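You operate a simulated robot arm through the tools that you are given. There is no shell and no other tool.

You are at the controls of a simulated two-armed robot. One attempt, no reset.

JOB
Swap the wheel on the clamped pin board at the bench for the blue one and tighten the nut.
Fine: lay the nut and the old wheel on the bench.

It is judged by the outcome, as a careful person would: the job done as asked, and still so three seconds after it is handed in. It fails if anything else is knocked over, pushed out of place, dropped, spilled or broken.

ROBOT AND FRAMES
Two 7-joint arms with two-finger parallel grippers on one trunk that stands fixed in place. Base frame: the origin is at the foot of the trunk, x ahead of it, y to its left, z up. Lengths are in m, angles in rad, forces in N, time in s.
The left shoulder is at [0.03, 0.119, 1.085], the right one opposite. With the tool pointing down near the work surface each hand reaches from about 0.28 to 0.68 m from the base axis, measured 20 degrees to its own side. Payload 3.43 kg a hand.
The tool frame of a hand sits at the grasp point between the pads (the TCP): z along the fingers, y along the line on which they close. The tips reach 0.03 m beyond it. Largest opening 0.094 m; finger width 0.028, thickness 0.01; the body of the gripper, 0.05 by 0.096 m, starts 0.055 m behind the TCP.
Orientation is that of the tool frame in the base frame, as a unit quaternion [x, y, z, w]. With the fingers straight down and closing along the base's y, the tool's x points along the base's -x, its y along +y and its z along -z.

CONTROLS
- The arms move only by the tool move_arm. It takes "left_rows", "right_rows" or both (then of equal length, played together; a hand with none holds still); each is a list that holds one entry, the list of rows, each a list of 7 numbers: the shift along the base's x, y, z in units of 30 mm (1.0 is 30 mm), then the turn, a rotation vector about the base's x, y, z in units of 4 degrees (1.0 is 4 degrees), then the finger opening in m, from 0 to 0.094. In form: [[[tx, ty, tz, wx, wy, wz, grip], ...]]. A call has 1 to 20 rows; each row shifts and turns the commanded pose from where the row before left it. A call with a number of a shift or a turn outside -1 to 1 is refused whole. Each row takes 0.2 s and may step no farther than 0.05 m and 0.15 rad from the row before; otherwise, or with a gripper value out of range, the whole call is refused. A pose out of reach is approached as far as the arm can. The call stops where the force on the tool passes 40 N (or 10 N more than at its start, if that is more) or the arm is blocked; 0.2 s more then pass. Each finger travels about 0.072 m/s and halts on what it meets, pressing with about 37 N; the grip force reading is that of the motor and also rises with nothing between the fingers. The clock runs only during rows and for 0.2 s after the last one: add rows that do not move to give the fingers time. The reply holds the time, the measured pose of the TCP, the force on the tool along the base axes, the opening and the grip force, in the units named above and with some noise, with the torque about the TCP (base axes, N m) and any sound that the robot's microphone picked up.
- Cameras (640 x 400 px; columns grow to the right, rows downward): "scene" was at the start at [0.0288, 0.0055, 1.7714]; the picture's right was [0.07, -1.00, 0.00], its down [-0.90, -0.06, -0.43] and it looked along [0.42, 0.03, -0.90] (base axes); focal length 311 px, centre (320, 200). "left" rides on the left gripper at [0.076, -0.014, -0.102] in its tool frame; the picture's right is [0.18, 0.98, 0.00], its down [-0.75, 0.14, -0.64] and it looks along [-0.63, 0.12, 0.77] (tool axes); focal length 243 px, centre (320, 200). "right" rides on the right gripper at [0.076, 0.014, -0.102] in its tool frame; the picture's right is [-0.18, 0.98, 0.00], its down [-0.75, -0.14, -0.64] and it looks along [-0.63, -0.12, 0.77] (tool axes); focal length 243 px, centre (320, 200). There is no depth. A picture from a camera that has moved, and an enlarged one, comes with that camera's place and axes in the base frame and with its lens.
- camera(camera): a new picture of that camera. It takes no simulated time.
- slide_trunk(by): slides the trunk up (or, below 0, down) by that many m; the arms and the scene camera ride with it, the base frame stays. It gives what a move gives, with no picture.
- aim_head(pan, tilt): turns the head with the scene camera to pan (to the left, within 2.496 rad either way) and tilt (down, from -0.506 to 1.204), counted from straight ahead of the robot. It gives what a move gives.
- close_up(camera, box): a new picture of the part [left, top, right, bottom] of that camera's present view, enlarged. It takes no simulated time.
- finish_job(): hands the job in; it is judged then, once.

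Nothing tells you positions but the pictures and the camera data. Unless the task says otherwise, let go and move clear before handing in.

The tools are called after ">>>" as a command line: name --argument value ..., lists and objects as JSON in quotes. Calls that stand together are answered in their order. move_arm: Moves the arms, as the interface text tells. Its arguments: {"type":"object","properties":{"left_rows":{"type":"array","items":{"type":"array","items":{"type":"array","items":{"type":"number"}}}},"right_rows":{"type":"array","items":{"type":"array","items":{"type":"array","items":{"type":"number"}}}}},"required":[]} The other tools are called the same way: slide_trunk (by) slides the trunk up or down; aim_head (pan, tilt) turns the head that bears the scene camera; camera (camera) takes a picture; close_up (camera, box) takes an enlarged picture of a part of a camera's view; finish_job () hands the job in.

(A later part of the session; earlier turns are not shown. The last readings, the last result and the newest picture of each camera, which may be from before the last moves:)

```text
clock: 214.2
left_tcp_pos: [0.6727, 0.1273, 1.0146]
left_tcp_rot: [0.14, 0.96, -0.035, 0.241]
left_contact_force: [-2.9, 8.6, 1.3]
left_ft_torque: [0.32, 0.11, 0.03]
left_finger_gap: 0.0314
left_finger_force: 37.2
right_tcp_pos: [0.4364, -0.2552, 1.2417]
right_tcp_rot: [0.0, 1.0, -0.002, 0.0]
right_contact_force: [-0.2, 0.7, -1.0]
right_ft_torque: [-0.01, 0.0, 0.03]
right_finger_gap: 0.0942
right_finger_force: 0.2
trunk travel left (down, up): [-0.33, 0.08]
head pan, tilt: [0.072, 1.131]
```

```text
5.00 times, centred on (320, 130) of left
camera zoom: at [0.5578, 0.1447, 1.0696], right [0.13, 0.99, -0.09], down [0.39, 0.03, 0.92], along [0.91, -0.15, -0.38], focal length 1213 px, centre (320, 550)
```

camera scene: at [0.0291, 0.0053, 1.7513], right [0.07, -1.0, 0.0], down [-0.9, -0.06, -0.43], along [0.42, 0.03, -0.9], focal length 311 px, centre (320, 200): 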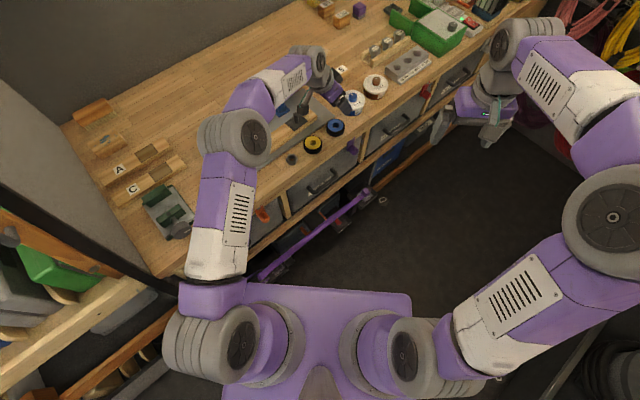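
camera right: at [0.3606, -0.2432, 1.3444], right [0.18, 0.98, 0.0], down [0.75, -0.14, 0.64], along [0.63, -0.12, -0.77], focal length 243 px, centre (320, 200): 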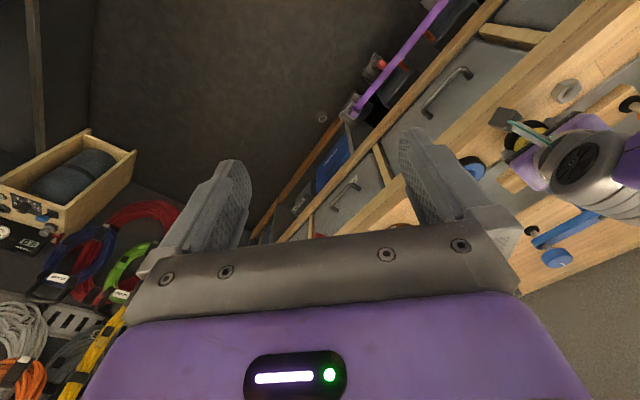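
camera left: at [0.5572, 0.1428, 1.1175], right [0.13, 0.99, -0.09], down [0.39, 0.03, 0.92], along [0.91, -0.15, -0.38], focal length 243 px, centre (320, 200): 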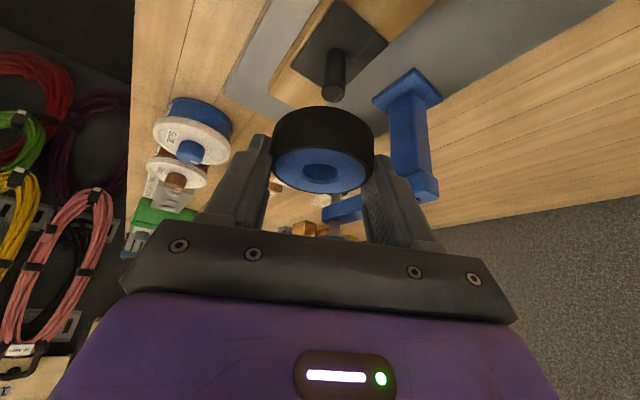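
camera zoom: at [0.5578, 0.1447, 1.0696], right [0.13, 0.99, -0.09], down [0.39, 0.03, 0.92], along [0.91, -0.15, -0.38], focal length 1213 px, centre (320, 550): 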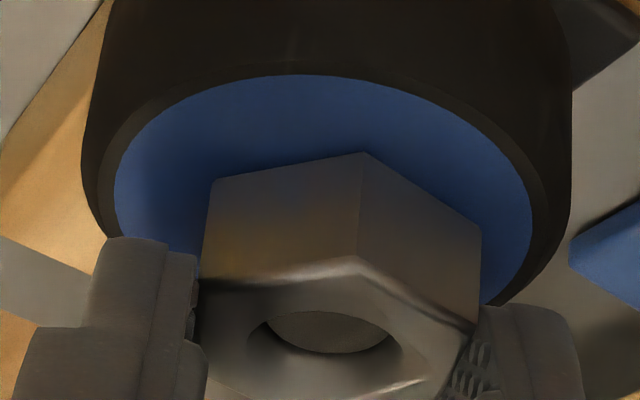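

The nut face is almost on the wheel. I continue with the next cycle and watch for the torque to rise.

>>> move_arm --left_rows '[[[0, 0, 0, 0, 0, 0, 0.052], [0, 0, 0.03, 0, 0, 0, 0.052], [0.0043, -0.0164, 0, 0, 0, 1, 0.052], [0.0043, -0.0164, 0, 0, 0, 1, 0.052], [0.0043, -0.0164, 0, 0, 0, 1, 0.052], [0.0043, -0.0164, 0, 0, 0, 1, 0.052], [0.0043, -0.0164, 0, 0, 0, 1, 0.052], [0.0043, -0.0164, 0, 0, 0, 1, 0.052], [0.0043, -0.0164, 0, 0, 0, 1, 0.052], [0.0043, -0.0164, 0, 0, 0, 1, 0.052], [0.0043, -0.0164, 0, 0, 0, 1, 0.052], [0.0043, -0.0164, 0, 0, 0, 1, 0.052], [0.0043, -0.0164, 0, 0, 0, 1, 0.052], [0.0043, -0.0164, 0, 0, 0, 1, 0.052], [0.0043, -0.0164, 0, 0, 0, 1, 0.052], [0.0043, -0.0164, 0, 0, 0, 1, 0.052], [0.0043, -0.0164, 0, 0, 0, 1, 0.052], [0, 0, 0, 0, 0, 0, 0.03], [0, 0, 0, 0, 0, 0, 0.015], [0, 0, 0, 0, 0, 0, 0.015]]]'

>>> move_arm --left_rows '[[[-0.008, 0.017, -0.004, 0, 0, -1, 0.015], [-0.008, 0.017, -0.004, 0, 0, -1, 0.015], [-0.008, 0.017, -0.004, 0, 0, -1, 0.015], [-0.008, 0.017, -0.004, 0, 0, -1, 0.015], [-0.008, 0.017, -0.004, 0, 0, -1, 0.015], [-0.008, 0.017, -0.004, 0, 0, -1, 0.015], [-0.008, 0.017, -0.004, 0, 0, -1, 0.015], [-0.008, 0.017, -0.004, 0, 0, -1, 0.015], [0, 0.02, -0.004, 0, 0, -1, 0.015], [0, 0.02, -0.004, 0, 0, -1, 0.015], [0, 0.02, -0.004, 0, 0, -1, 0.015], [0, 0.02, -0.004, 0, 0, -1, 0.015], [0, 0.02, -0.004, 0, 0, -1, 0.015], [0, 0.02, -0.004, 0, 0, -1, 0.015], [0, 0.02, -0.004, 0, 0, -1, 0.015]]]'

>>> close_up --camera "left" --box '[280, 90, 360, 170]'

```text
clock: 218.4
left_tcp_pos: [0.6748, 0.1187, 1.0146]
left_tcp_rot: [-0.358, 0.902, 0.089, 0.225]
left_contact_force: [-2.8, 2.6, 0.2]
left_ft_torque: [0.07, 0.13, 0.06]
left_finger_gap: 0.0311
left_finger_force: 37.3
right_tcp_pos: [0.437, -0.2584, 1.2431]
right_tcp_rot: [0.001, 1.0, 0.0, 0.0]
right_contact_force: [-0.2, -0.5, -0.6]
right_ft_torque: [0.0, -0.01, -0.03]
right_finger_gap: 0.094
right_finger_force: 0.1
trunk travel left (down, up): [-0.33, 0.08]
head pan, tilt: [0.072, 1.131]
```

```text
clock: 221.6
left_tcp_pos: [0.672, 0.1263, 1.0136]
left_tcp_rot: [0.142, 0.96, -0.036, 0.24]
left_contact_force: [-5.4, 5.2, 0.4]
left_ft_torque: [0.16, 0.15, 0.03]
left_finger_gap: 0.0311
left_finger_force: 36.7
right_tcp_pos: [0.4371, -0.2568, 1.2431]
right_tcp_rot: [0.0, 1.0, 0.0, 0.0]
right_contact_force: [-0.6, -0.3, -0.6]
right_ft_torque: [0.0, 0.02, 0.02]
right_finger_gap: 0.0941
right_finger_force: 0.0
trunk travel left (down, up): [-0.33, 0.08]
head pan, tilt: [0.072, 1.131]
```

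```text
5.00 times, centred on (320, 130) of left
camera zoom: at [0.5576, 0.1449, 1.069], right [0.13, 0.99, -0.09], down [0.39, 0.03, 0.92], along [0.91, -0.15, -0.38], focal length 1213 px, centre (320, 550)
```

zoom: 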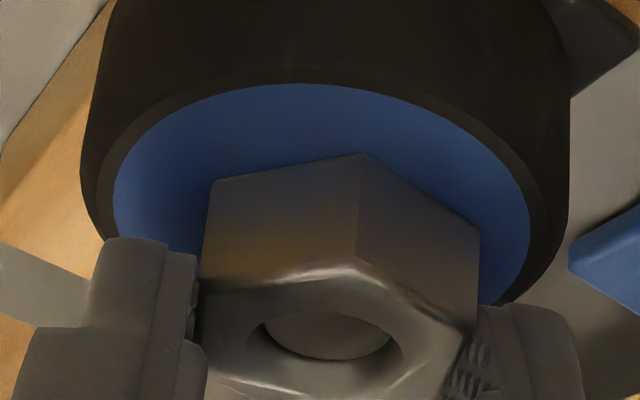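

>>> move_arm --left_rows '[[[0, 0, 0, 0, 0, 0, 0.052], [0, 0, 0.05, 0, 0, 0, 0.052], [0.0043, -0.0164, 0, 0, 0, 1, 0.052], [0.0043, -0.0164, 0, 0, 0, 1, 0.052], [0.0043, -0.0164, 0, 0, 0, 1, 0.052], [0.0043, -0.0164, 0, 0, 0, 1, 0.052], [0.0043, -0.0164, 0, 0, 0, 1, 0.052], [0.0043, -0.0164, 0, 0, 0, 1, 0.052], [0.0043, -0.0164, 0, 0, 0, 1, 0.052], [0.0043, -0.0164, 0, 0, 0, 1, 0.052], [0.0043, -0.0164, 0, 0, 0, 1, 0.052], [0.0043, -0.0164, 0, 0, 0, 1, 0.052], [0.0043, -0.0164, 0, 0, 0, 1, 0.052], [0.0043, -0.0164, 0, 0, 0, 1, 0.052], [0.0043, -0.0164, 0, 0, 0, 1, 0.052], [0.0043, -0.0164, 0, 0, 0, 1, 0.052], [0.0043, -0.0164, 0, 0, 0, 1, 0.052], [0, 0, 0, 0, 0, 0, 0.03], [0, 0, 0, 0, 0, 0, 0.015], [0, 0, 0, 0, 0, 0, 0.015]]]'

>>> move_arm --left_rows '[[[-0.008, 0.017, -0.004, 0, 0, -1, 0.015], [-0.008, 0.017, -0.004, 0, 0, -1, 0.015], [-0.008, 0.017, -0.004, 0, 0, -1, 0.015], [-0.008, 0.017, -0.004, 0, 0, -1, 0.015], [-0.008, 0.017, -0.004, 0, 0, -1, 0.015], [-0.008, 0.017, -0.004, 0, 0, -1, 0.015], [-0.008, 0.017, -0.004, 0, 0, -1, 0.015]]]'

>>> close_up --camera "left" --box '[280, 90, 360, 170]'

```text
clock: 225.8
left_tcp_pos: [0.6751, 0.1182, 1.016]
left_tcp_rot: [-0.357, 0.902, 0.089, 0.225]
left_contact_force: [1.5, -0.2, 1.3]
left_ft_torque: [-0.05, -0.04, -0.01]
left_finger_gap: 0.0312
left_finger_force: 36.9
right_tcp_pos: [0.4371, -0.2578, 1.2427]
right_tcp_rot: [0.0, 1.0, 0.0, 0.0]
right_contact_force: [0.7, 0.2, 0.0]
right_ft_torque: [-0.04, 0.02, 0.01]
right_finger_gap: 0.094
right_finger_force: 0.1
trunk travel left (down, up): [-0.33, 0.08]
head pan, tilt: [0.072, 1.131]
```

```text
clock: 227.4
left_tcp_pos: [0.6739, 0.1193, 1.016]
left_tcp_rot: [-0.127, 0.962, 0.031, 0.241]
left_contact_force: [7.3, -11.2, 3.4]
left_ft_torque: [-0.29, -0.08, 0.86]
left_finger_gap: 0.0357
left_finger_force: 36.5
right_tcp_pos: [0.4377, -0.2586, 1.2414]
right_tcp_rot: [0.0, 1.0, 0.001, 0.0]
right_contact_force: [-0.7, 0.3, -0.9]
right_ft_torque: [-0.03, -0.01, -0.03]
right_finger_gap: 0.0943
right_finger_force: 0.0
trunk travel left (down, up): [-0.33, 0.08]
head pan, tilt: [0.072, 1.131]
```

```text
5.00 times, centred on (320, 130) of left
camera zoom: at [0.566, 0.0738, 1.0703], right [-0.41, 0.91, -0.09], down [0.31, 0.23, 0.92], along [0.86, 0.35, -0.38], focal length 1213 px, centre (320, 550)
```

zoom: 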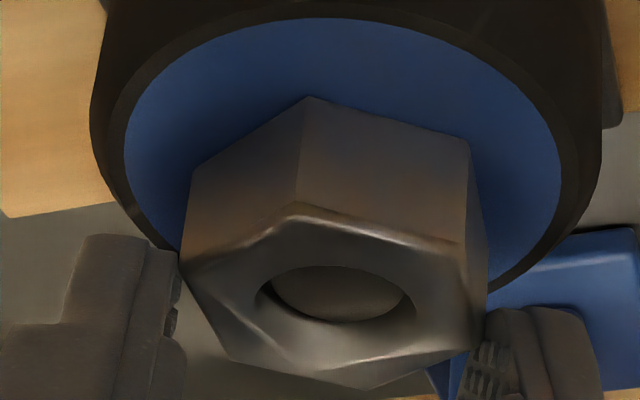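

Torque has jumped to 0.86 N·m and the pads have begun to ride over the corners, so the nut has bottomed out and is tight. I open without turning back and look at its orientation, to do a proper final snug-up on the flats.

>>> move_arm --left_rows '[[[0, 0, 0, 0, 0, 0, 0.045], [0, 0, 0, 0, 0, 0, 0.056], [0, 0, 0, 0, 0, 0, 0.056]]]'

>>> close_up --camera "left" --box '[280, 90, 360, 170]'

>>> close_up --camera "right" --box '[500, 110, 600, 190]'

```text
clock: 228.2
left_tcp_pos: [0.6736, 0.1235, 1.0134]
left_tcp_rot: [-0.129, 0.962, 0.033, 0.239]
left_contact_force: [-0.2, -0.5, 0.5]
left_ft_torque: [-0.03, -0.02, -0.02]
left_finger_gap: 0.0561
left_finger_force: 0.0
right_tcp_pos: [0.4377, -0.2569, 1.2426]
right_tcp_rot: [0.0, 1.0, 0.0, 0.0]
right_contact_force: [-0.5, 0.2, -0.6]
right_ft_torque: [0.0, 0.02, -0.03]
right_finger_gap: 0.0943
right_finger_force: 0.0
trunk travel left (down, up): [-0.33, 0.08]
head pan, tilt: [0.072, 1.131]
```

```text
5.00 times, centred on (320, 130) of left
camera zoom: at [0.5651, 0.077, 1.0696], right [-0.42, 0.91, -0.09], down [0.32, 0.23, 0.92], along [0.85, 0.36, -0.38], focal length 1213 px, centre (320, 550)
```

zoom: 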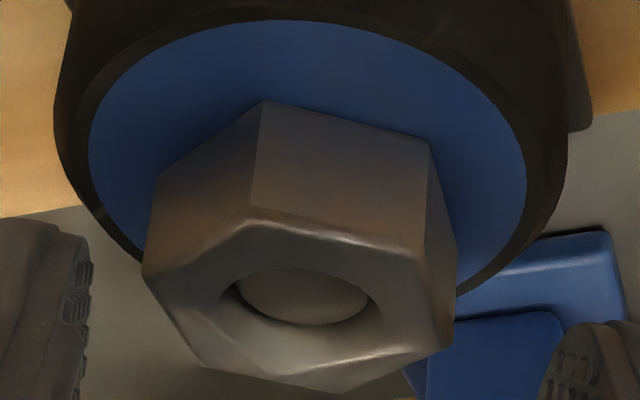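

```text
5.00 times, centred on (550, 150) of right
camera zoom: at [0.3607, -0.2431, 1.3444], right [0.18, 0.98, 0.0], down [0.75, -0.14, 0.64], along [0.63, -0.12, -0.77], focal length 1213 px, centre (-830, 450)
```

zoom: 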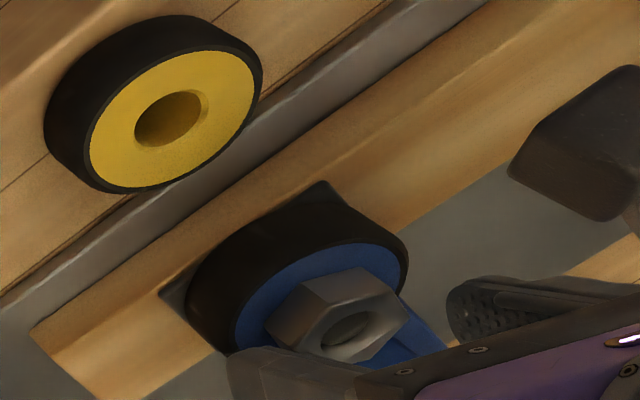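

The nut is seated flat on the blue wheel; its flats lie at hand yaw ≈41°. I re-grip squarely there and apply one final clockwise snug-up, reading the torque.

>>> move_arm --left_rows '[[[0.0077, -0.02, 0, 0, 0, 1, 0.056], [0.0077, -0.02, 0, 0, 0, 1, 0.056], [0.0077, -0.02, 0, 0, 0, 1, 0.056], [0.0077, -0.02, 0, 0, 0, 1, 0.056], [0.0077, -0.02, 0, 0, 0, 1, 0.056], [0.0077, -0.02, 0, 0, 0, 1, 0.056], [0.0038, -0.01, 0, 0, 0, 0.5, 0.056], [0, 0, 0, 0, 0, 0, 0.056]]]'

>>> close_up --camera "left" --box '[280, 90, 360, 170]'

>>> move_arm --left_rows '[[[0, 0, 0, 0, 0, 0, 0.03], [0, 0, 0, 0, 0, 0, 0.015], [0, 0, 0, 0, 0, 0, 0.015]]]'

>>> close_up --camera "left" --box '[280, 90, 360, 170]'

```text
clock: 230.0
left_tcp_pos: [0.6748, 0.1187, 1.0141]
left_tcp_rot: [-0.342, 0.908, 0.086, 0.226]
left_contact_force: [0.3, 0.6, 0.3]
left_ft_torque: [-0.02, 0.02, -0.01]
left_finger_gap: 0.0559
left_finger_force: 0.1
right_tcp_pos: [0.4377, -0.2566, 1.2422]
right_tcp_rot: [-0.001, 1.0, 0.0, 0.0]
right_contact_force: [-0.4, 0.3, 0.5]
right_ft_torque: [-0.04, 0.04, -0.01]
right_finger_gap: 0.0943
right_finger_force: 0.0
trunk travel left (down, up): [-0.33, 0.08]
head pan, tilt: [0.072, 1.131]
```

```text
5.00 times, centred on (320, 130) of left
camera zoom: at [0.5968, 0.0298, 1.0696], right [-0.77, 0.63, -0.09], down [0.18, 0.35, 0.92], along [0.61, 0.69, -0.38], focal length 1213 px, centre (320, 550)
```

zoom: 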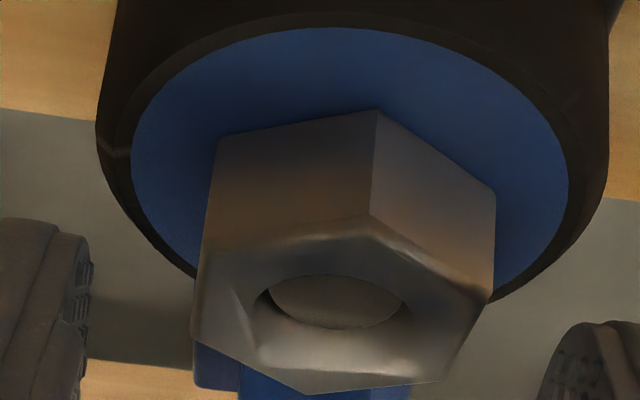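

```text
clock: 230.8
left_tcp_pos: [0.6744, 0.1185, 1.0128]
left_tcp_rot: [-0.342, 0.908, 0.086, 0.227]
left_contact_force: [0.9, 0.4, -0.3]
left_ft_torque: [0.0, -0.01, 0.01]
left_finger_gap: 0.031
left_finger_force: 37.4
right_tcp_pos: [0.4383, -0.2571, 1.2415]
right_tcp_rot: [0.0, 1.0, 0.001, 0.0]
right_contact_force: [0.5, 0.6, 0.7]
right_ft_torque: [-0.01, -0.01, 0.0]
right_finger_gap: 0.0942
right_finger_force: 0.0
trunk travel left (down, up): [-0.33, 0.08]
head pan, tilt: [0.072, 1.131]
```

```text
5.00 times, centred on (320, 130) of left
camera zoom: at [0.5968, 0.0298, 1.0697], right [-0.77, 0.63, -0.09], down [0.18, 0.35, 0.92], along [0.61, 0.69, -0.38], focal length 1213 px, centre (320, 550)
```

zoom: 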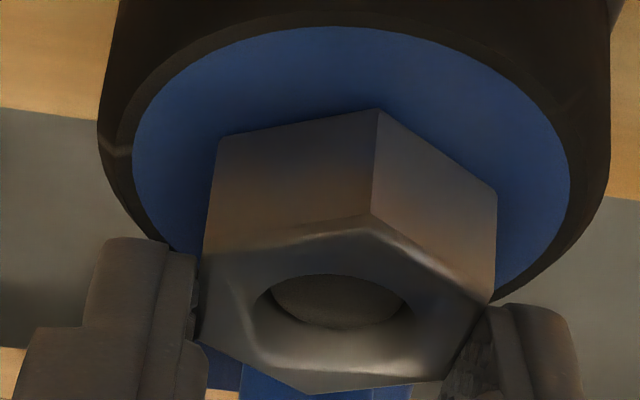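

Square on the flats (31.0 mm) with zero preload. Now I turn clockwise a few degrees and read the torque.

>>> move_arm --left_rows '[[[-0.008, 0.017, 0, 0, 0, -1, 0.015], [0, 0, 0, 0, 0, 0, 0.015]]]'

>>> move_arm --left_rows '[[[-0.008, 0.017, 0, 0, 0, -1, 0.015], [0, 0, 0, 0, 0, 0, 0.015]]]'

>>> move_arm --left_rows '[[[-0.008, 0.017, 0, 0, 0, -1, 0.015], [0, 0, 0, 0, 0, 0, 0.015]]]'

>>> close_up --camera "left" --box '[280, 90, 360, 170]'

```text
clock: 231.4
left_tcp_pos: [0.6737, 0.1183, 1.0126]
left_tcp_rot: [-0.31, 0.919, 0.077, 0.229]
left_contact_force: [-1.3, -2.3, 0.9]
left_ft_torque: [-0.19, 0.0, 0.75]
left_finger_gap: 0.0311
left_finger_force: 37.4
right_tcp_pos: [0.4371, -0.2576, 1.2412]
right_tcp_rot: [0.0, 1.0, -0.001, 0.0]
right_contact_force: [0.9, 0.3, -0.4]
right_ft_torque: [-0.02, -0.01, 0.02]
right_finger_gap: 0.0941
right_finger_force: 0.0
trunk travel left (down, up): [-0.33, 0.08]
head pan, tilt: [0.072, 1.131]
```

```text
clock: 232.0
left_tcp_pos: [0.6747, 0.1188, 1.0134]
left_tcp_rot: [-0.278, 0.93, 0.07, 0.231]
left_contact_force: [-2.2, -5.6, 0.4]
left_ft_torque: [-0.26, 0.17, 1.07]
left_finger_gap: 0.0316
left_finger_force: 37.3
right_tcp_pos: [0.4384, -0.2583, 1.2422]
right_tcp_rot: [0.0, 1.0, 0.0, 0.0]
right_contact_force: [0.4, 0.4, -0.3]
right_ft_torque: [-0.03, 0.01, -0.02]
right_finger_gap: 0.0944
right_finger_force: 0.0
trunk travel left (down, up): [-0.33, 0.08]
head pan, tilt: [0.072, 1.131]
```

```text
clock: 232.6
left_tcp_pos: [0.6742, 0.1188, 1.0146]
left_tcp_rot: [-0.245, 0.939, 0.061, 0.234]
left_contact_force: [0.7, -7.4, 0.6]
left_ft_torque: [-0.16, 0.18, 0.94]
left_finger_gap: 0.0325
left_finger_force: 36.6
right_tcp_pos: [0.4372, -0.2588, 1.242]
right_tcp_rot: [-0.001, 1.0, 0.001, 0.0]
right_contact_force: [-0.7, 0.3, -0.1]
right_ft_torque: [-0.01, 0.01, 0.03]
right_finger_gap: 0.0944
right_finger_force: 0.1
trunk travel left (down, up): [-0.33, 0.08]
head pan, tilt: [0.072, 1.131]
```

```text
5.00 times, centred on (320, 130) of left
camera zoom: at [0.5797, 0.0479, 1.0695], right [-0.62, 0.78, -0.09], down [0.25, 0.3, 0.92], along [0.74, 0.55, -0.38], focal length 1213 px, centre (320, 550)
```

zoom: 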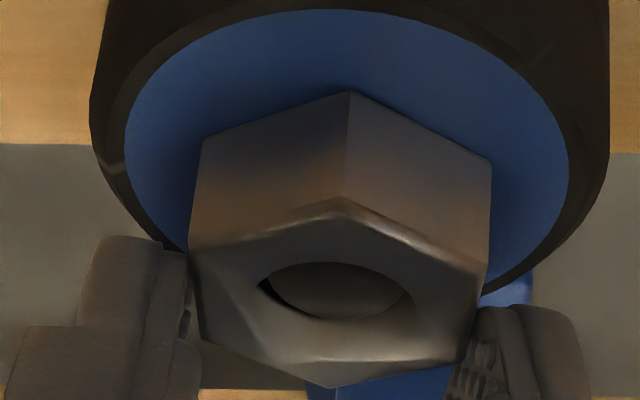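

Torque peaked at about 1.07 N·m with the nut holding still, so it is tight. I open in place, without turning back, and rise clear.

>>> move_arm --left_rows '[[[0, 0, 0, 0, 0, 0, 0.045], [0, 0, 0, 0, 0, 0, 0.06], [0, 0, 0, 0, 0, 0, 0.06], [0, 0, 0.3, 0, 0, 0, 0.06], [0, 0, 0.6, 0, 0, 0, 0.06], [0, 0, 0.8, 0, 0, 0, 0.06], [0, 0, 0.8, 0, 0, 0, 0.06], [-0.5, 0, 0.8, 0, 0, 0, 0.06], [0, 0, 0, 0, 0, 0, 0.06]]]'

>>> camera --camera "left"

>>> close_up --camera "left" --box '[240, 0, 440, 140]'

>>> close_up --camera "right" --box '[500, 110, 600, 190]'

```text
clock: 234.6
left_tcp_pos: [0.6592, 0.121, 1.1119]
left_tcp_rot: [-0.246, 0.939, 0.062, 0.233]
left_contact_force: [0.8, -0.4, 0.2]
left_ft_torque: [0.0, 0.03, 0.02]
left_finger_gap: 0.0602
left_finger_force: 0.0
right_tcp_pos: [0.438, -0.257, 1.2412]
right_tcp_rot: [0.0, 1.0, 0.0, 0.0]
right_contact_force: [-0.2, 0.4, -0.3]
right_ft_torque: [0.0, 0.02, -0.03]
right_finger_gap: 0.0938
right_finger_force: 0.1
trunk travel left (down, up): [-0.33, 0.08]
head pan, tilt: [0.072, 1.131]
```

```text
taken
camera left: at [0.5647, 0.0492, 1.168], right [-0.62, 0.78, -0.09], down [0.25, 0.3, 0.92], along [0.74, 0.55, -0.38], focal length 243 px, centre (320, 200)
```

left: 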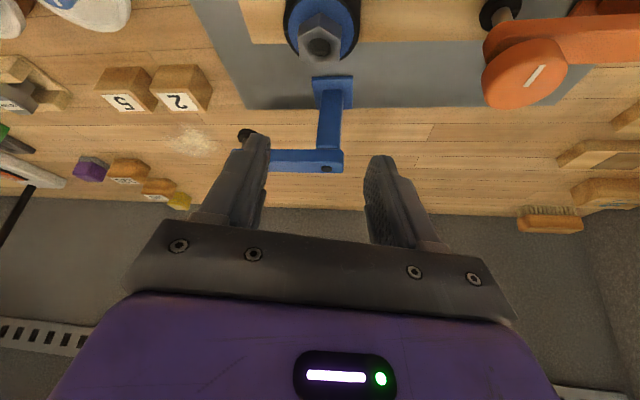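

```text
2.86 times, centred on (340, 70) of left
camera zoom: at [0.5647, 0.0492, 1.168], right [-0.62, 0.78, -0.09], down [0.25, 0.3, 0.92], along [0.74, 0.55, -0.38], focal length 693 px, centre (263, 571)
```

zoom: 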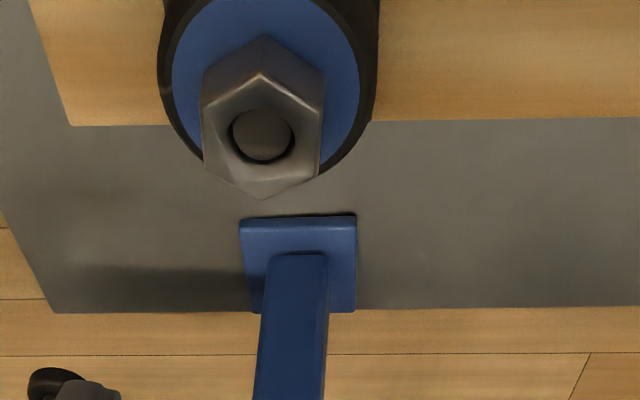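

```text
5.00 times, centred on (550, 150) of right
camera zoom: at [0.3615, -0.2431, 1.3441], right [0.18, 0.98, 0.0], down [0.75, -0.14, 0.64], along [0.63, -0.12, -0.77], focal length 1213 px, centre (-830, 450)
```

zoom: 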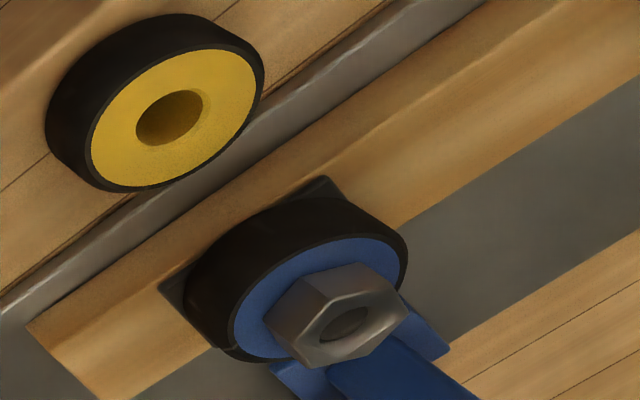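

The blue wheel is on, the nut is seated with the pin end flush as it was originally. But comparing right-camera views, the board's free end may have shifted a few mm, so I retract the arm for an unobstructed check.

>>> move_arm --left_rows '[[[-0.8, 0.2, 0.6, 0, 0, 0, 0.06], [-0.8, 0.2, 0.6, 0, 0, 0, 0.06], [-0.8, 0.3, 0.6, 0, 0, 0, 0.06], [-0.8, 0.3, 0.6, 0, 0, 0, 0.06], [-0.8, 0.3, 0.6, 0, 0, 0, 0.06], [-0.8, 0.3, 0.6, 0, 0, 0, 0.06], [-0.8, 0.3, 0.6, 0, 0, 0, 0.06], [-0.8, 0.4, 0.6, 0, 0, 0, 0.06], [-0.8, 0.4, 0.6, 0, 0, 0, 0.06], [-0.6, 0.4, 0.4, 0, 0, 0, 0.06], [0, 0, 0, 0, 0, 0, 0.06]]]'

>>> close_up --camera "scene" --box '[210, 70, 370, 190]'

>>> camera --camera "scene"

>>> close_up --camera "right" --box '[450, 100, 610, 220]'

```text
clock: 237.0
left_tcp_pos: [0.4259, 0.213, 1.287]
left_tcp_rot: [-0.246, 0.939, 0.062, 0.234]
left_contact_force: [1.0, 0.2, -0.4]
left_ft_torque: [0.0, 0.01, 0.0]
left_finger_gap: 0.0603
left_finger_force: 0.1
right_tcp_pos: [0.4373, -0.2589, 1.2422]
right_tcp_rot: [0.0, 1.0, 0.0, 0.001]
right_contact_force: [1.1, -0.4, 0.2]
right_ft_torque: [0.03, 0.05, -0.04]
right_finger_gap: 0.0942
right_finger_force: 0.1
trunk travel left (down, up): [-0.33, 0.08]
head pan, tilt: [0.072, 1.131]
```

```text
3.33 times, centred on (290, 130) of scene
camera zoom: at [0.0294, 0.0049, 1.7513], right [0.07, -1.0, 0.0], down [-0.9, -0.06, -0.43], along [0.42, 0.03, -0.9], focal length 1035 px, centre (420, 433)
```

zoom: 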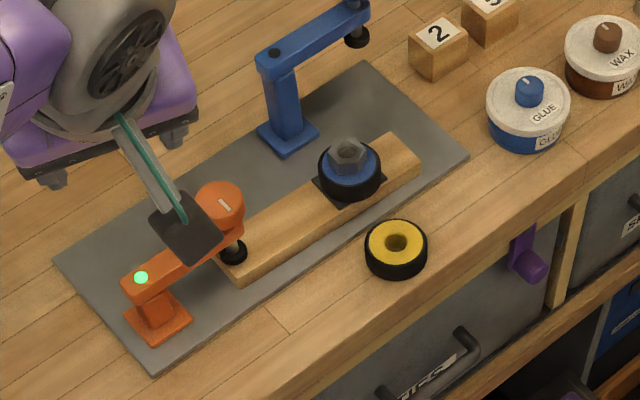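

```text
taken
camera scene: at [0.0294, 0.0049, 1.7513], right [0.07, -1.0, 0.0], down [-0.9, -0.06, -0.43], along [0.42, 0.03, -0.9], focal length 311 px, centre (320, 200)
```

scene: 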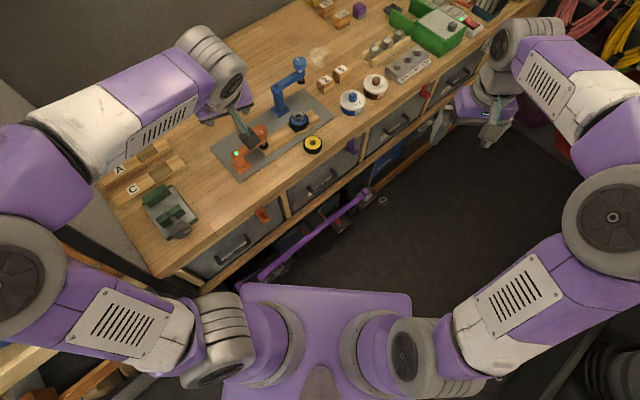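

```text
3.33 times, centred on (530, 160) of right
camera zoom: at [0.361, -0.2438, 1.3441], right [0.18, 0.98, 0.0], down [0.75, -0.14, 0.64], along [0.63, -0.12, -0.77], focal length 809 px, centre (-380, 333)
```

zoom: 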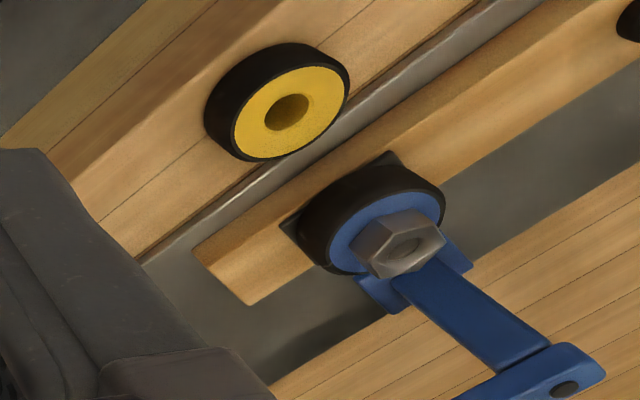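

The yellow wheel, plate and clamps are unmoved, but the board seems to have swivelled a little under its clamp from the tightening torque. I raise the trunk 0.02 m so the scene camera is exactly at its starting height, and compare with the very first pictures.

>>> slide_trunk --by 0.02

>>> close_up --camera "scene" --box '[270, 80, 360, 150]'

>>> close_up --camera "scene" --box '[200, 50, 400, 190]'

```text
clock: 237.6
left_tcp_pos: [0.4247, 0.2136, 1.3076]
left_tcp_rot: [-0.246, 0.939, 0.061, 0.234]
left_contact_force: [-0.7, -0.7, 0.5]
left_ft_torque: [-0.01, -0.04, 0.03]
left_finger_gap: 0.0599
left_finger_force: 0.0
right_tcp_pos: [0.4374, -0.2576, 1.2623]
right_tcp_rot: [0.0, 1.0, 0.0, 0.0]
right_contact_force: [-0.3, 0.5, 0.0]
right_ft_torque: [0.0, 0.06, 0.01]
right_finger_gap: 0.0938
right_finger_force: 0.1
trunk travel left (down, up): [-0.35, 0.06]
head pan, tilt: [0.072, 1.131]
```

```text
5.71 times, centred on (315, 115) of scene
camera zoom: at [0.0289, 0.0057, 1.7714], right [0.07, -1.0, 0.0], down [-0.9, -0.06, -0.43], along [0.42, 0.03, -0.9], focal length 1775 px, centre (349, 686)
```

zoom: 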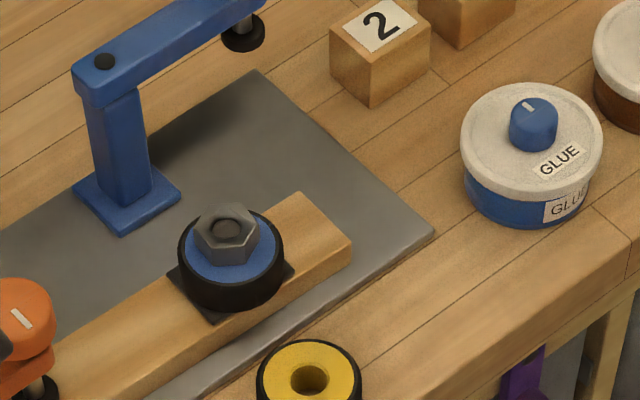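

```text
2.86 times, centred on (300, 120) of scene
camera zoom: at [0.0289, 0.0057, 1.7714], right [0.07, -1.0, 0.0], down [-0.9, -0.06, -0.43], along [0.42, 0.03, -0.9], focal length 888 px, centre (377, 429)
```

zoom: 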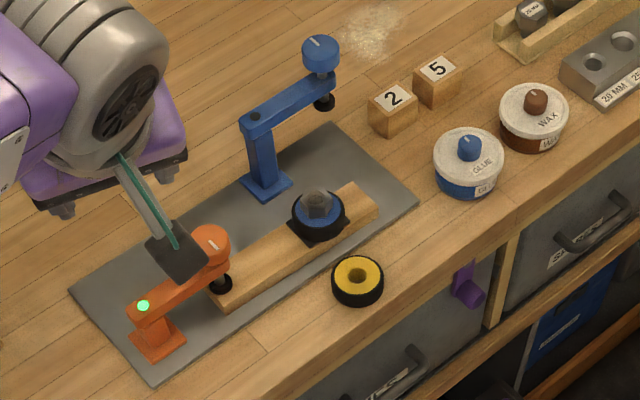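

Same camera pose as the start: everything else is identical, but the board's free end has swivelled about 6 mm (≈2°) toward me under its clamp. I'll nudge it gently back with closed fingertips on its front face near the free end, well away from wheel and nut.

>>> slide_trunk --by -0.02

>>> move_arm --left_rows '[[[0.79, -0.632, -0.72, 0, 0, 0, 0.04], [0.79, -0.632, -0.72, 0, 0, 0, 0.02], [0.79, -0.632, -0.72, 0, 0, 0, 0.0], [0.79, -0.632, -0.72, 0, 0, 0, 0.0], [0.79, -0.632, -0.72, 0, 0, 0, 0.0], [0.79, -0.632, -0.72, 0, 0, 0, 0.0], [0.79, -0.632, -0.72, 0, 0, 0, 0.0], [0.79, -0.632, -0.72, 0, 0, 0, 0.0], [0.79, -0.632, -0.72, 0, 0, 0, 0.0], [0.79, -0.632, -0.72, 0, 0, 0, 0.0], [0, 0, 0, 0, 0, 0, 0.0]]]'

>>> camera --camera "left"

>>> close_up --camera "right" --box '[450, 100, 610, 220]'

```text
clock: 238.3
left_tcp_pos: [0.4241, 0.2117, 1.2883]
left_tcp_rot: [-0.245, 0.939, 0.061, 0.234]
left_contact_force: [-0.3, 0.2, 0.5]
left_ft_torque: [-0.04, -0.01, -0.03]
left_finger_gap: 0.0599
left_finger_force: 0.0
right_tcp_pos: [0.4379, -0.2579, 1.2423]
right_tcp_rot: [0.0, 1.0, 0.001, 0.0]
right_contact_force: [0.2, 0.2, -0.3]
right_ft_torque: [0.01, -0.01, 0.04]
right_finger_gap: 0.0943
right_finger_force: 0.1
trunk travel left (down, up): [-0.33, 0.08]
head pan, tilt: [0.072, 1.131]
```

```text
clock: 240.7
left_tcp_pos: [0.6602, 0.0226, 1.0721]
left_tcp_rot: [-0.245, 0.939, 0.06, 0.234]
left_contact_force: [-1.1, 0.4, 0.2]
left_ft_torque: [0.03, 0.01, -0.04]
left_finger_gap: 0.0
left_finger_force: 33.0
right_tcp_pos: [0.4371, -0.2565, 1.2421]
right_tcp_rot: [-0.001, 1.0, -0.001, 0.001]
right_contact_force: [-1.7, -0.6, 1.0]
right_ft_torque: [0.01, -0.03, 0.02]
right_finger_gap: 0.094
right_finger_force: 0.1
trunk travel left (down, up): [-0.33, 0.08]
head pan, tilt: [0.072, 1.131]
```

```text
taken
camera left: at [0.5661, -0.0483, 1.1283], right [-0.62, 0.78, -0.09], down [0.25, 0.3, 0.92], along [0.74, 0.55, -0.38], focal length 243 px, centre (320, 200)
```

left: 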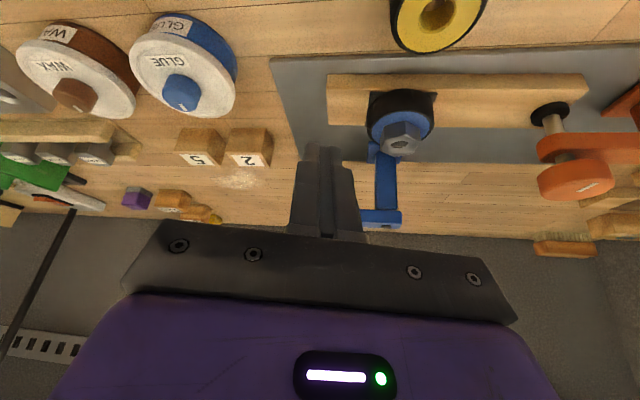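

```text
3.33 times, centred on (530, 160) of right
camera zoom: at [0.3598, -0.243, 1.3447], right [0.18, 0.98, 0.0], down [0.75, -0.14, 0.64], along [0.63, -0.12, -0.77], focal length 809 px, centre (-380, 333)
```

zoom: 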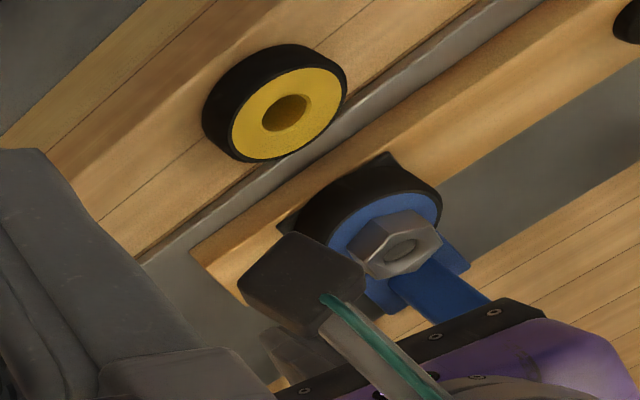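

>>> move_arm --left_rows '[[[0, 0, -0.8, 0, 0, 0, 0.0], [0, 0, -0.8, 0, 0, 0, 0.0], [0, 0, -0.6, 0, 0, 0, 0.0], [0, 0, 0, 0, 0, 0, 0.0]]]'

>>> camera --camera "left"

>>> close_up --camera "left" --box '[240, 60, 440, 200]'

```text
clock: 241.7
left_tcp_pos: [0.6615, 0.0228, 1.0064]
left_tcp_rot: [-0.246, 0.939, 0.061, 0.234]
left_contact_force: [0.1, 0.4, -0.1]
left_ft_torque: [-0.02, -0.02, -0.01]
left_finger_gap: 0.0
left_finger_force: 33.2
right_tcp_pos: [0.4371, -0.256, 1.242]
right_tcp_rot: [0.0, 1.0, 0.0, 0.0]
right_contact_force: [-1.0, -0.7, -0.2]
right_ft_torque: [0.01, 0.03, -0.03]
right_finger_gap: 0.0938
right_finger_force: 0.0
trunk travel left (down, up): [-0.33, 0.08]
head pan, tilt: [0.072, 1.131]
```

```text
taken
camera left: at [0.5677, -0.0483, 1.0612], right [-0.62, 0.78, -0.09], down [0.25, 0.3, 0.92], along [0.74, 0.55, -0.38], focal length 243 px, centre (320, 200)
```

left: 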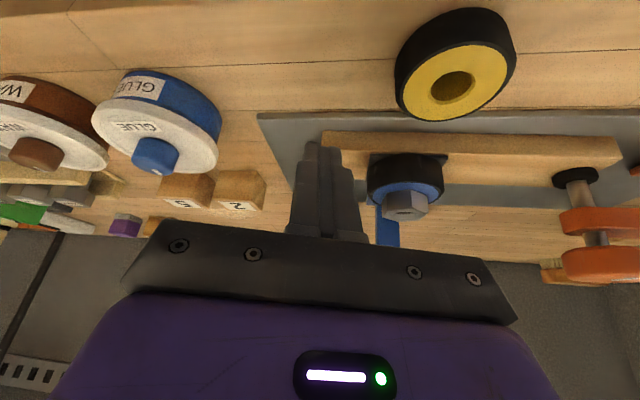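

```text
2.86 times, centred on (340, 130) of left
camera zoom: at [0.5677, -0.0483, 1.0612], right [-0.62, 0.78, -0.09], down [0.25, 0.3, 0.92], along [0.74, 0.55, -0.38], focal length 693 px, centre (263, 400)
```

zoom: 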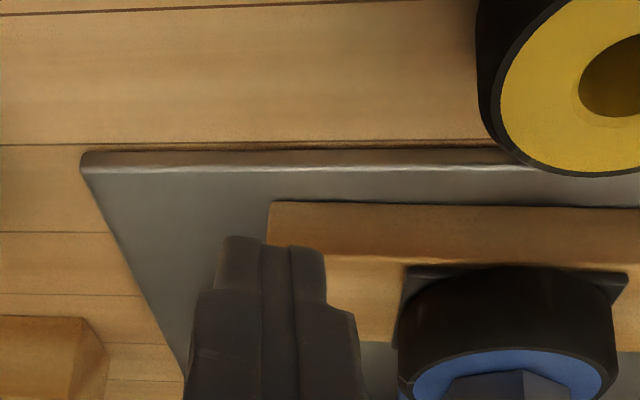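

The fingertips overlap the last ~12 mm of the board and are clear of the wheel and the plate. I descend to board height.

>>> move_arm --left_rows '[[[0, 0, -0.6, 0, 0, 0, 0.0], [0, 0, -0.5, 0, 0, 0, 0.0], [0, 0, -0.4, 0, 0, 0, 0.0], [0, 0, 0, 0, 0, 0, 0.0]]]'

>>> close_up --camera "left" --box '[240, 60, 440, 200]'

```text
clock: 242.7
left_tcp_pos: [0.6625, 0.0228, 0.961]
left_tcp_rot: [-0.245, 0.939, 0.061, 0.234]
left_contact_force: [0.1, 0.2, -0.5]
left_ft_torque: [-0.02, -0.02, -0.02]
left_finger_gap: 0.0
left_finger_force: 32.8
right_tcp_pos: [0.4365, -0.2572, 1.2432]
right_tcp_rot: [0.0, 1.0, 0.0, 0.001]
right_contact_force: [0.5, -0.3, -0.3]
right_ft_torque: [0.02, 0.0, 0.01]
right_finger_gap: 0.0938
right_finger_force: 0.0
trunk travel left (down, up): [-0.33, 0.08]
head pan, tilt: [0.072, 1.131]
```

```text
2.86 times, centred on (340, 130) of left
camera zoom: at [0.5677, -0.0479, 1.016], right [-0.62, 0.78, -0.09], down [0.25, 0.3, 0.92], along [0.74, 0.55, -0.38], focal length 693 px, centre (263, 400)
```

zoom: 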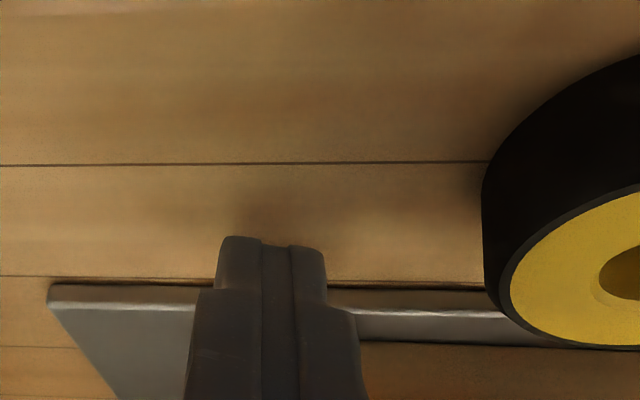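

>>> move_arm --left_rows '[[[0.1217, 0.1133, 0, 0, 0, 0, 0.0], [0.1217, 0.1133, 0, 0, 0, 0, 0.0], [0.1217, 0.1133, 0, 0, 0, 0, 0.0], [0, 0, 0, 0, 0, 0, 0.0]]]'

>>> close_up --camera "left" --box '[240, 60, 440, 200]'

>>> move_arm --left_rows '[[[0.073, 0.068, 0, 0, 0, 0, 0.0], [0, 0, 0, 0, 0, 0, 0.0]]]'

```text
clock: 243.7
left_tcp_pos: [0.6715, 0.0329, 0.9602]
left_tcp_rot: [-0.246, 0.939, 0.062, 0.234]
left_contact_force: [-0.5, 0.3, -0.4]
left_ft_torque: [0.03, 0.01, 0.03]
left_finger_gap: 0.0002
left_finger_force: 33.4
right_tcp_pos: [0.4377, -0.2579, 1.2421]
right_tcp_rot: [0.0, 1.0, 0.001, 0.001]
right_contact_force: [0.0, 0.0, 0.0]
right_ft_torque: [-0.03, -0.02, 0.01]
right_finger_gap: 0.0937
right_finger_force: 0.0
trunk travel left (down, up): [-0.33, 0.08]
head pan, tilt: [0.072, 1.131]
```

```text
2.86 times, centred on (340, 130) of left
camera zoom: at [0.5783, -0.0376, 1.0161], right [-0.62, 0.78, -0.09], down [0.25, 0.3, 0.92], along [0.74, 0.55, -0.38], focal length 693 px, centre (263, 400)
```

zoom: 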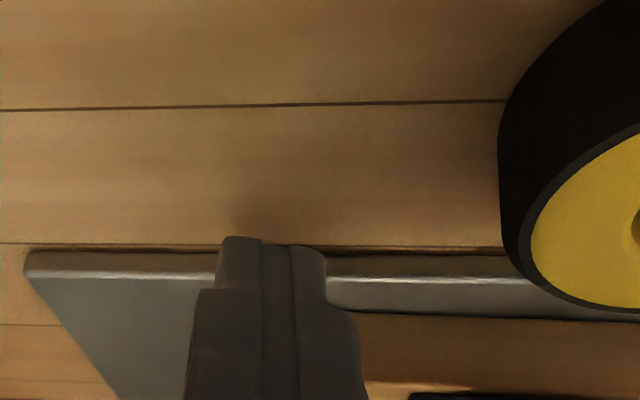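

```text
clock: 244.3
left_tcp_pos: [0.6755, 0.0355, 0.9609]
left_tcp_rot: [-0.245, 0.939, 0.061, 0.235]
left_contact_force: [0.0, -0.1, -0.3]
left_ft_torque: [0.01, -0.02, -0.01]
left_finger_gap: 0.0001
left_finger_force: 33.0
right_tcp_pos: [0.436, -0.2572, 1.2424]
right_tcp_rot: [0.0, 1.0, 0.0, 0.0]
right_contact_force: [0.0, 0.4, 0.1]
right_ft_torque: [0.0, 0.02, -0.02]
right_finger_gap: 0.094
right_finger_force: 0.0
trunk travel left (down, up): [-0.33, 0.08]
head pan, tilt: [0.072, 1.131]
```

>>> move_arm --left_rows '[[[0.0487, 0.0453, 0, 0, 0, 0, 0.0], [0, 0, 0, 0, 0, 0, 0.0]]]'

>>> move_arm --left_rows '[[[0.0487, 0.0453, 0, 0, 0, 0, 0.0], [0, 0, 0, 0, 0, 0, 0.0]]]'

>>> close_up --camera "scene" --box '[270, 80, 360, 150]'

>>> close_up --camera "right" --box '[500, 110, 600, 190]'

```text
clock: 244.9
left_tcp_pos: [0.6766, 0.0373, 0.9611]
left_tcp_rot: [-0.246, 0.939, 0.061, 0.234]
left_contact_force: [-0.9, 0.0, -0.3]
left_ft_torque: [0.01, -0.01, 0.01]
left_finger_gap: 0.0002
left_finger_force: 32.5
right_tcp_pos: [0.4381, -0.2567, 1.243]
right_tcp_rot: [0.0, 1.0, 0.0, 0.0]
right_contact_force: [-0.3, -0.6, -0.3]
right_ft_torque: [-0.02, -0.02, 0.0]
right_finger_gap: 0.0937
right_finger_force: 0.0
trunk travel left (down, up): [-0.33, 0.08]
head pan, tilt: [0.072, 1.131]
```

```text
clock: 245.5
left_tcp_pos: [0.6783, 0.0377, 0.9608]
left_tcp_rot: [-0.245, 0.939, 0.061, 0.235]
left_contact_force: [0.0, 0.5, -0.7]
left_ft_torque: [0.0, -0.01, -0.03]
left_finger_gap: 0.0
left_finger_force: 32.4
right_tcp_pos: [0.4373, -0.2586, 1.2423]
right_tcp_rot: [0.0, 1.0, 0.0, 0.0]
right_contact_force: [0.0, 0.3, -0.1]
right_ft_torque: [-0.02, -0.01, 0.0]
right_finger_gap: 0.0939
right_finger_force: 0.1
trunk travel left (down, up): [-0.33, 0.08]
head pan, tilt: [0.072, 1.131]
```

```text
5.71 times, centred on (315, 115) of scene
camera zoom: at [0.0288, 0.0055, 1.7514], right [0.07, -1.0, 0.0], down [-0.9, -0.06, -0.43], along [0.43, 0.03, -0.9], focal length 1775 px, centre (349, 686)
```

zoom: 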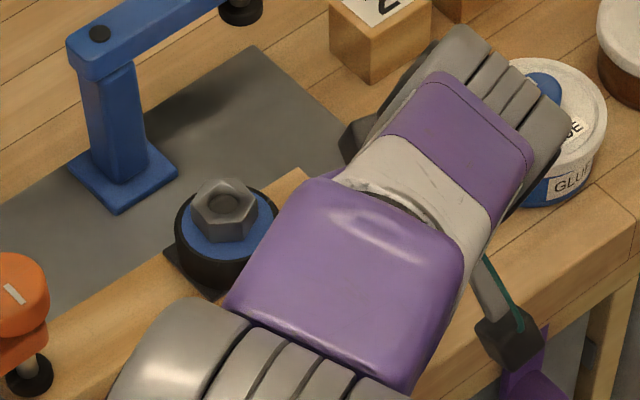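

```text
5.00 times, centred on (550, 150) of right
camera zoom: at [0.3606, -0.2433, 1.3444], right [0.18, 0.98, 0.0], down [0.75, -0.14, 0.64], along [0.63, -0.12, -0.77], focal length 1213 px, centre (-830, 450)
```

zoom: 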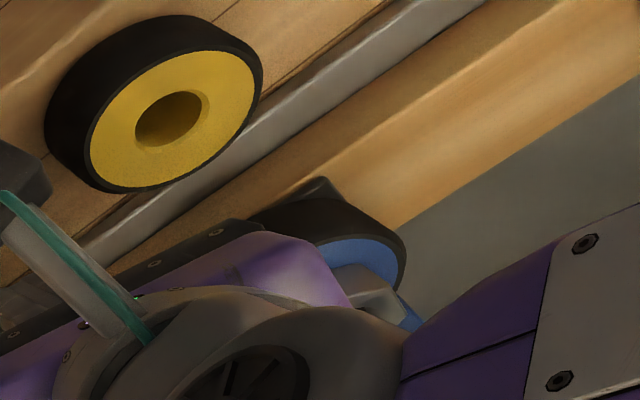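

>>> move_arm --left_rows '[[[0.0365, 0.034, 0, 0, 0, 0, 0.0], [0, 0, 0, 0, 0, 0, 0.0]]]'

>>> move_arm --left_rows '[[[0.0365, 0.034, 0, 0, 0, 0, 0.0], [0, 0, 0, 0, 0, 0, 0.0]]]'

>>> move_arm --left_rows '[[[0.0365, 0.034, 0, 0, 0, 0, 0.0], [0, 0, 0, 0, 0, 0, 0.0]]]'

>>> close_up --camera "left" --box '[240, 60, 440, 200]'

```text
clock: 246.1
left_tcp_pos: [0.6785, 0.0386, 0.9607]
left_tcp_rot: [-0.245, 0.939, 0.061, 0.235]
left_contact_force: [-0.6, -2.1, -0.3]
left_ft_torque: [-0.04, 0.02, -0.03]
left_finger_gap: 0.0
left_finger_force: 33.1
right_tcp_pos: [0.4376, -0.2568, 1.243]
right_tcp_rot: [0.0, 1.0, 0.0, 0.0]
right_contact_force: [-0.3, 0.1, 0.0]
right_ft_torque: [0.01, 0.02, -0.01]
right_finger_gap: 0.0941
right_finger_force: 0.0
trunk travel left (down, up): [-0.33, 0.08]
head pan, tilt: [0.072, 1.131]
```

```text
clock: 246.7
left_tcp_pos: [0.6809, 0.0394, 0.961]
left_tcp_rot: [-0.245, 0.939, 0.061, 0.235]
left_contact_force: [-0.9, -2.1, -0.9]
left_ft_torque: [-0.07, 0.05, 0.02]
left_finger_gap: 0.0
left_finger_force: 32.5
right_tcp_pos: [0.4368, -0.2575, 1.2429]
right_tcp_rot: [0.0, 1.0, 0.0, 0.0]
right_contact_force: [1.1, -0.1, 0.2]
right_ft_torque: [0.0, -0.02, 0.0]
right_finger_gap: 0.094
right_finger_force: 0.2
trunk travel left (down, up): [-0.33, 0.08]
head pan, tilt: [0.072, 1.131]
```

```text
clock: 247.3
left_tcp_pos: [0.6818, 0.0414, 0.9609]
left_tcp_rot: [-0.246, 0.938, 0.062, 0.235]
left_contact_force: [-1.0, -2.2, -0.1]
left_ft_torque: [-0.07, 0.0, 0.01]
left_finger_gap: 0.0001
left_finger_force: 32.8
right_tcp_pos: [0.4373, -0.2585, 1.2415]
right_tcp_rot: [-0.001, 1.0, 0.0, 0.0]
right_contact_force: [-0.3, 0.0, -0.3]
right_ft_torque: [0.04, 0.01, 0.03]
right_finger_gap: 0.0939
right_finger_force: 0.0
trunk travel left (down, up): [-0.33, 0.08]
head pan, tilt: [0.072, 1.131]
```

```text
2.86 times, centred on (340, 130) of left
camera zoom: at [0.5872, -0.0302, 1.0162], right [-0.62, 0.78, -0.09], down [0.25, 0.3, 0.92], along [0.74, 0.55, -0.38], focal length 693 px, centre (263, 400)
```

zoom: 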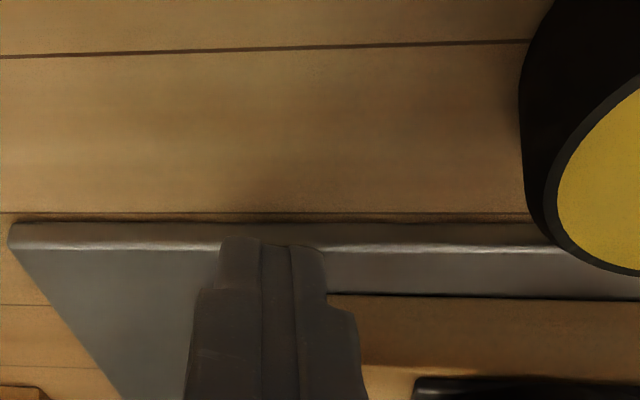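

Light contact of about 2.4 N, and the board is following (≈4 mm so far). I check its position against the plate.

>>> close_up --camera "scene" --box '[270, 80, 360, 150]'

>>> close_up --camera "right" --box '[500, 110, 600, 190]'

```text
5.71 times, centred on (315, 115) of scene
camera zoom: at [0.0287, 0.0051, 1.7514], right [0.07, -1.0, 0.0], down [-0.9, -0.06, -0.43], along [0.43, 0.03, -0.9], focal length 1775 px, centre (349, 686)
```

zoom: 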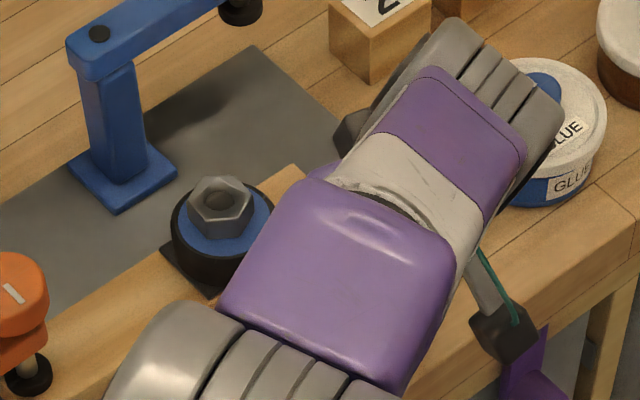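

```text
5.00 times, centred on (550, 150) of right
camera zoom: at [0.3606, -0.2436, 1.3443], right [0.18, 0.98, 0.0], down [0.75, -0.14, 0.64], along [0.63, -0.12, -0.77], focal length 1213 px, centre (-830, 450)
```

zoom: 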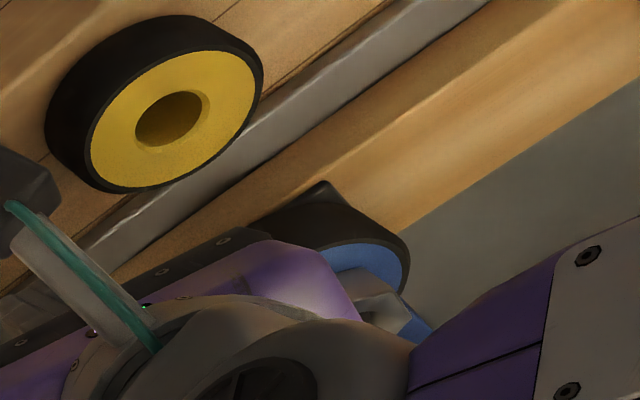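

The board has moved back roughly half way. I push another 3 mm in small steps.

>>> move_arm --left_rows '[[[0.0365, 0.034, 0, 0, 0, 0, 0.0], [0.0365, 0.034, 0, 0, 0, 0, 0.0], [0, 0, 0, 0, 0, 0, 0.0]]]'

>>> close_up --camera "scene" --box '[270, 80, 360, 150]'

```text
clock: 248.1
left_tcp_pos: [0.6833, 0.0426, 0.96]
left_tcp_rot: [-0.246, 0.938, 0.061, 0.234]
left_contact_force: [-1.4, -2.4, 0.7]
left_ft_torque: [-0.06, 0.02, 0.0]
left_finger_gap: 0.0
left_finger_force: 33.0
right_tcp_pos: [0.4375, -0.2582, 1.2426]
right_tcp_rot: [0.0, 1.0, 0.0, 0.0]
right_contact_force: [0.1, -0.5, -0.1]
right_ft_torque: [-0.02, -0.02, 0.0]
right_finger_gap: 0.094
right_finger_force: 0.1
trunk travel left (down, up): [-0.33, 0.08]
head pan, tilt: [0.072, 1.131]
```

```text
5.71 times, centred on (315, 115) of scene
camera zoom: at [0.0286, 0.0051, 1.7514], right [0.07, -1.0, 0.0], down [-0.9, -0.06, -0.43], along [0.43, 0.03, -0.9], focal length 1775 px, centre (349, 686)
```

zoom: 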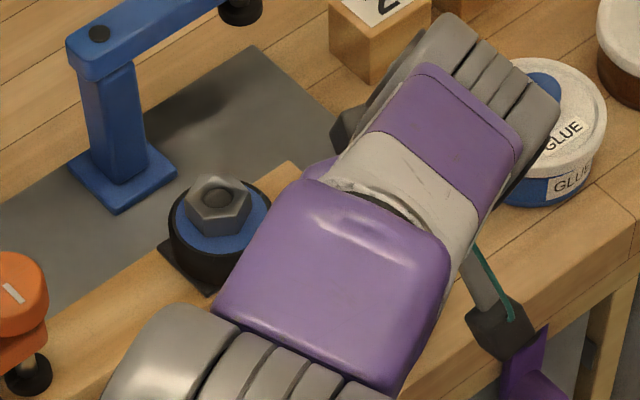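

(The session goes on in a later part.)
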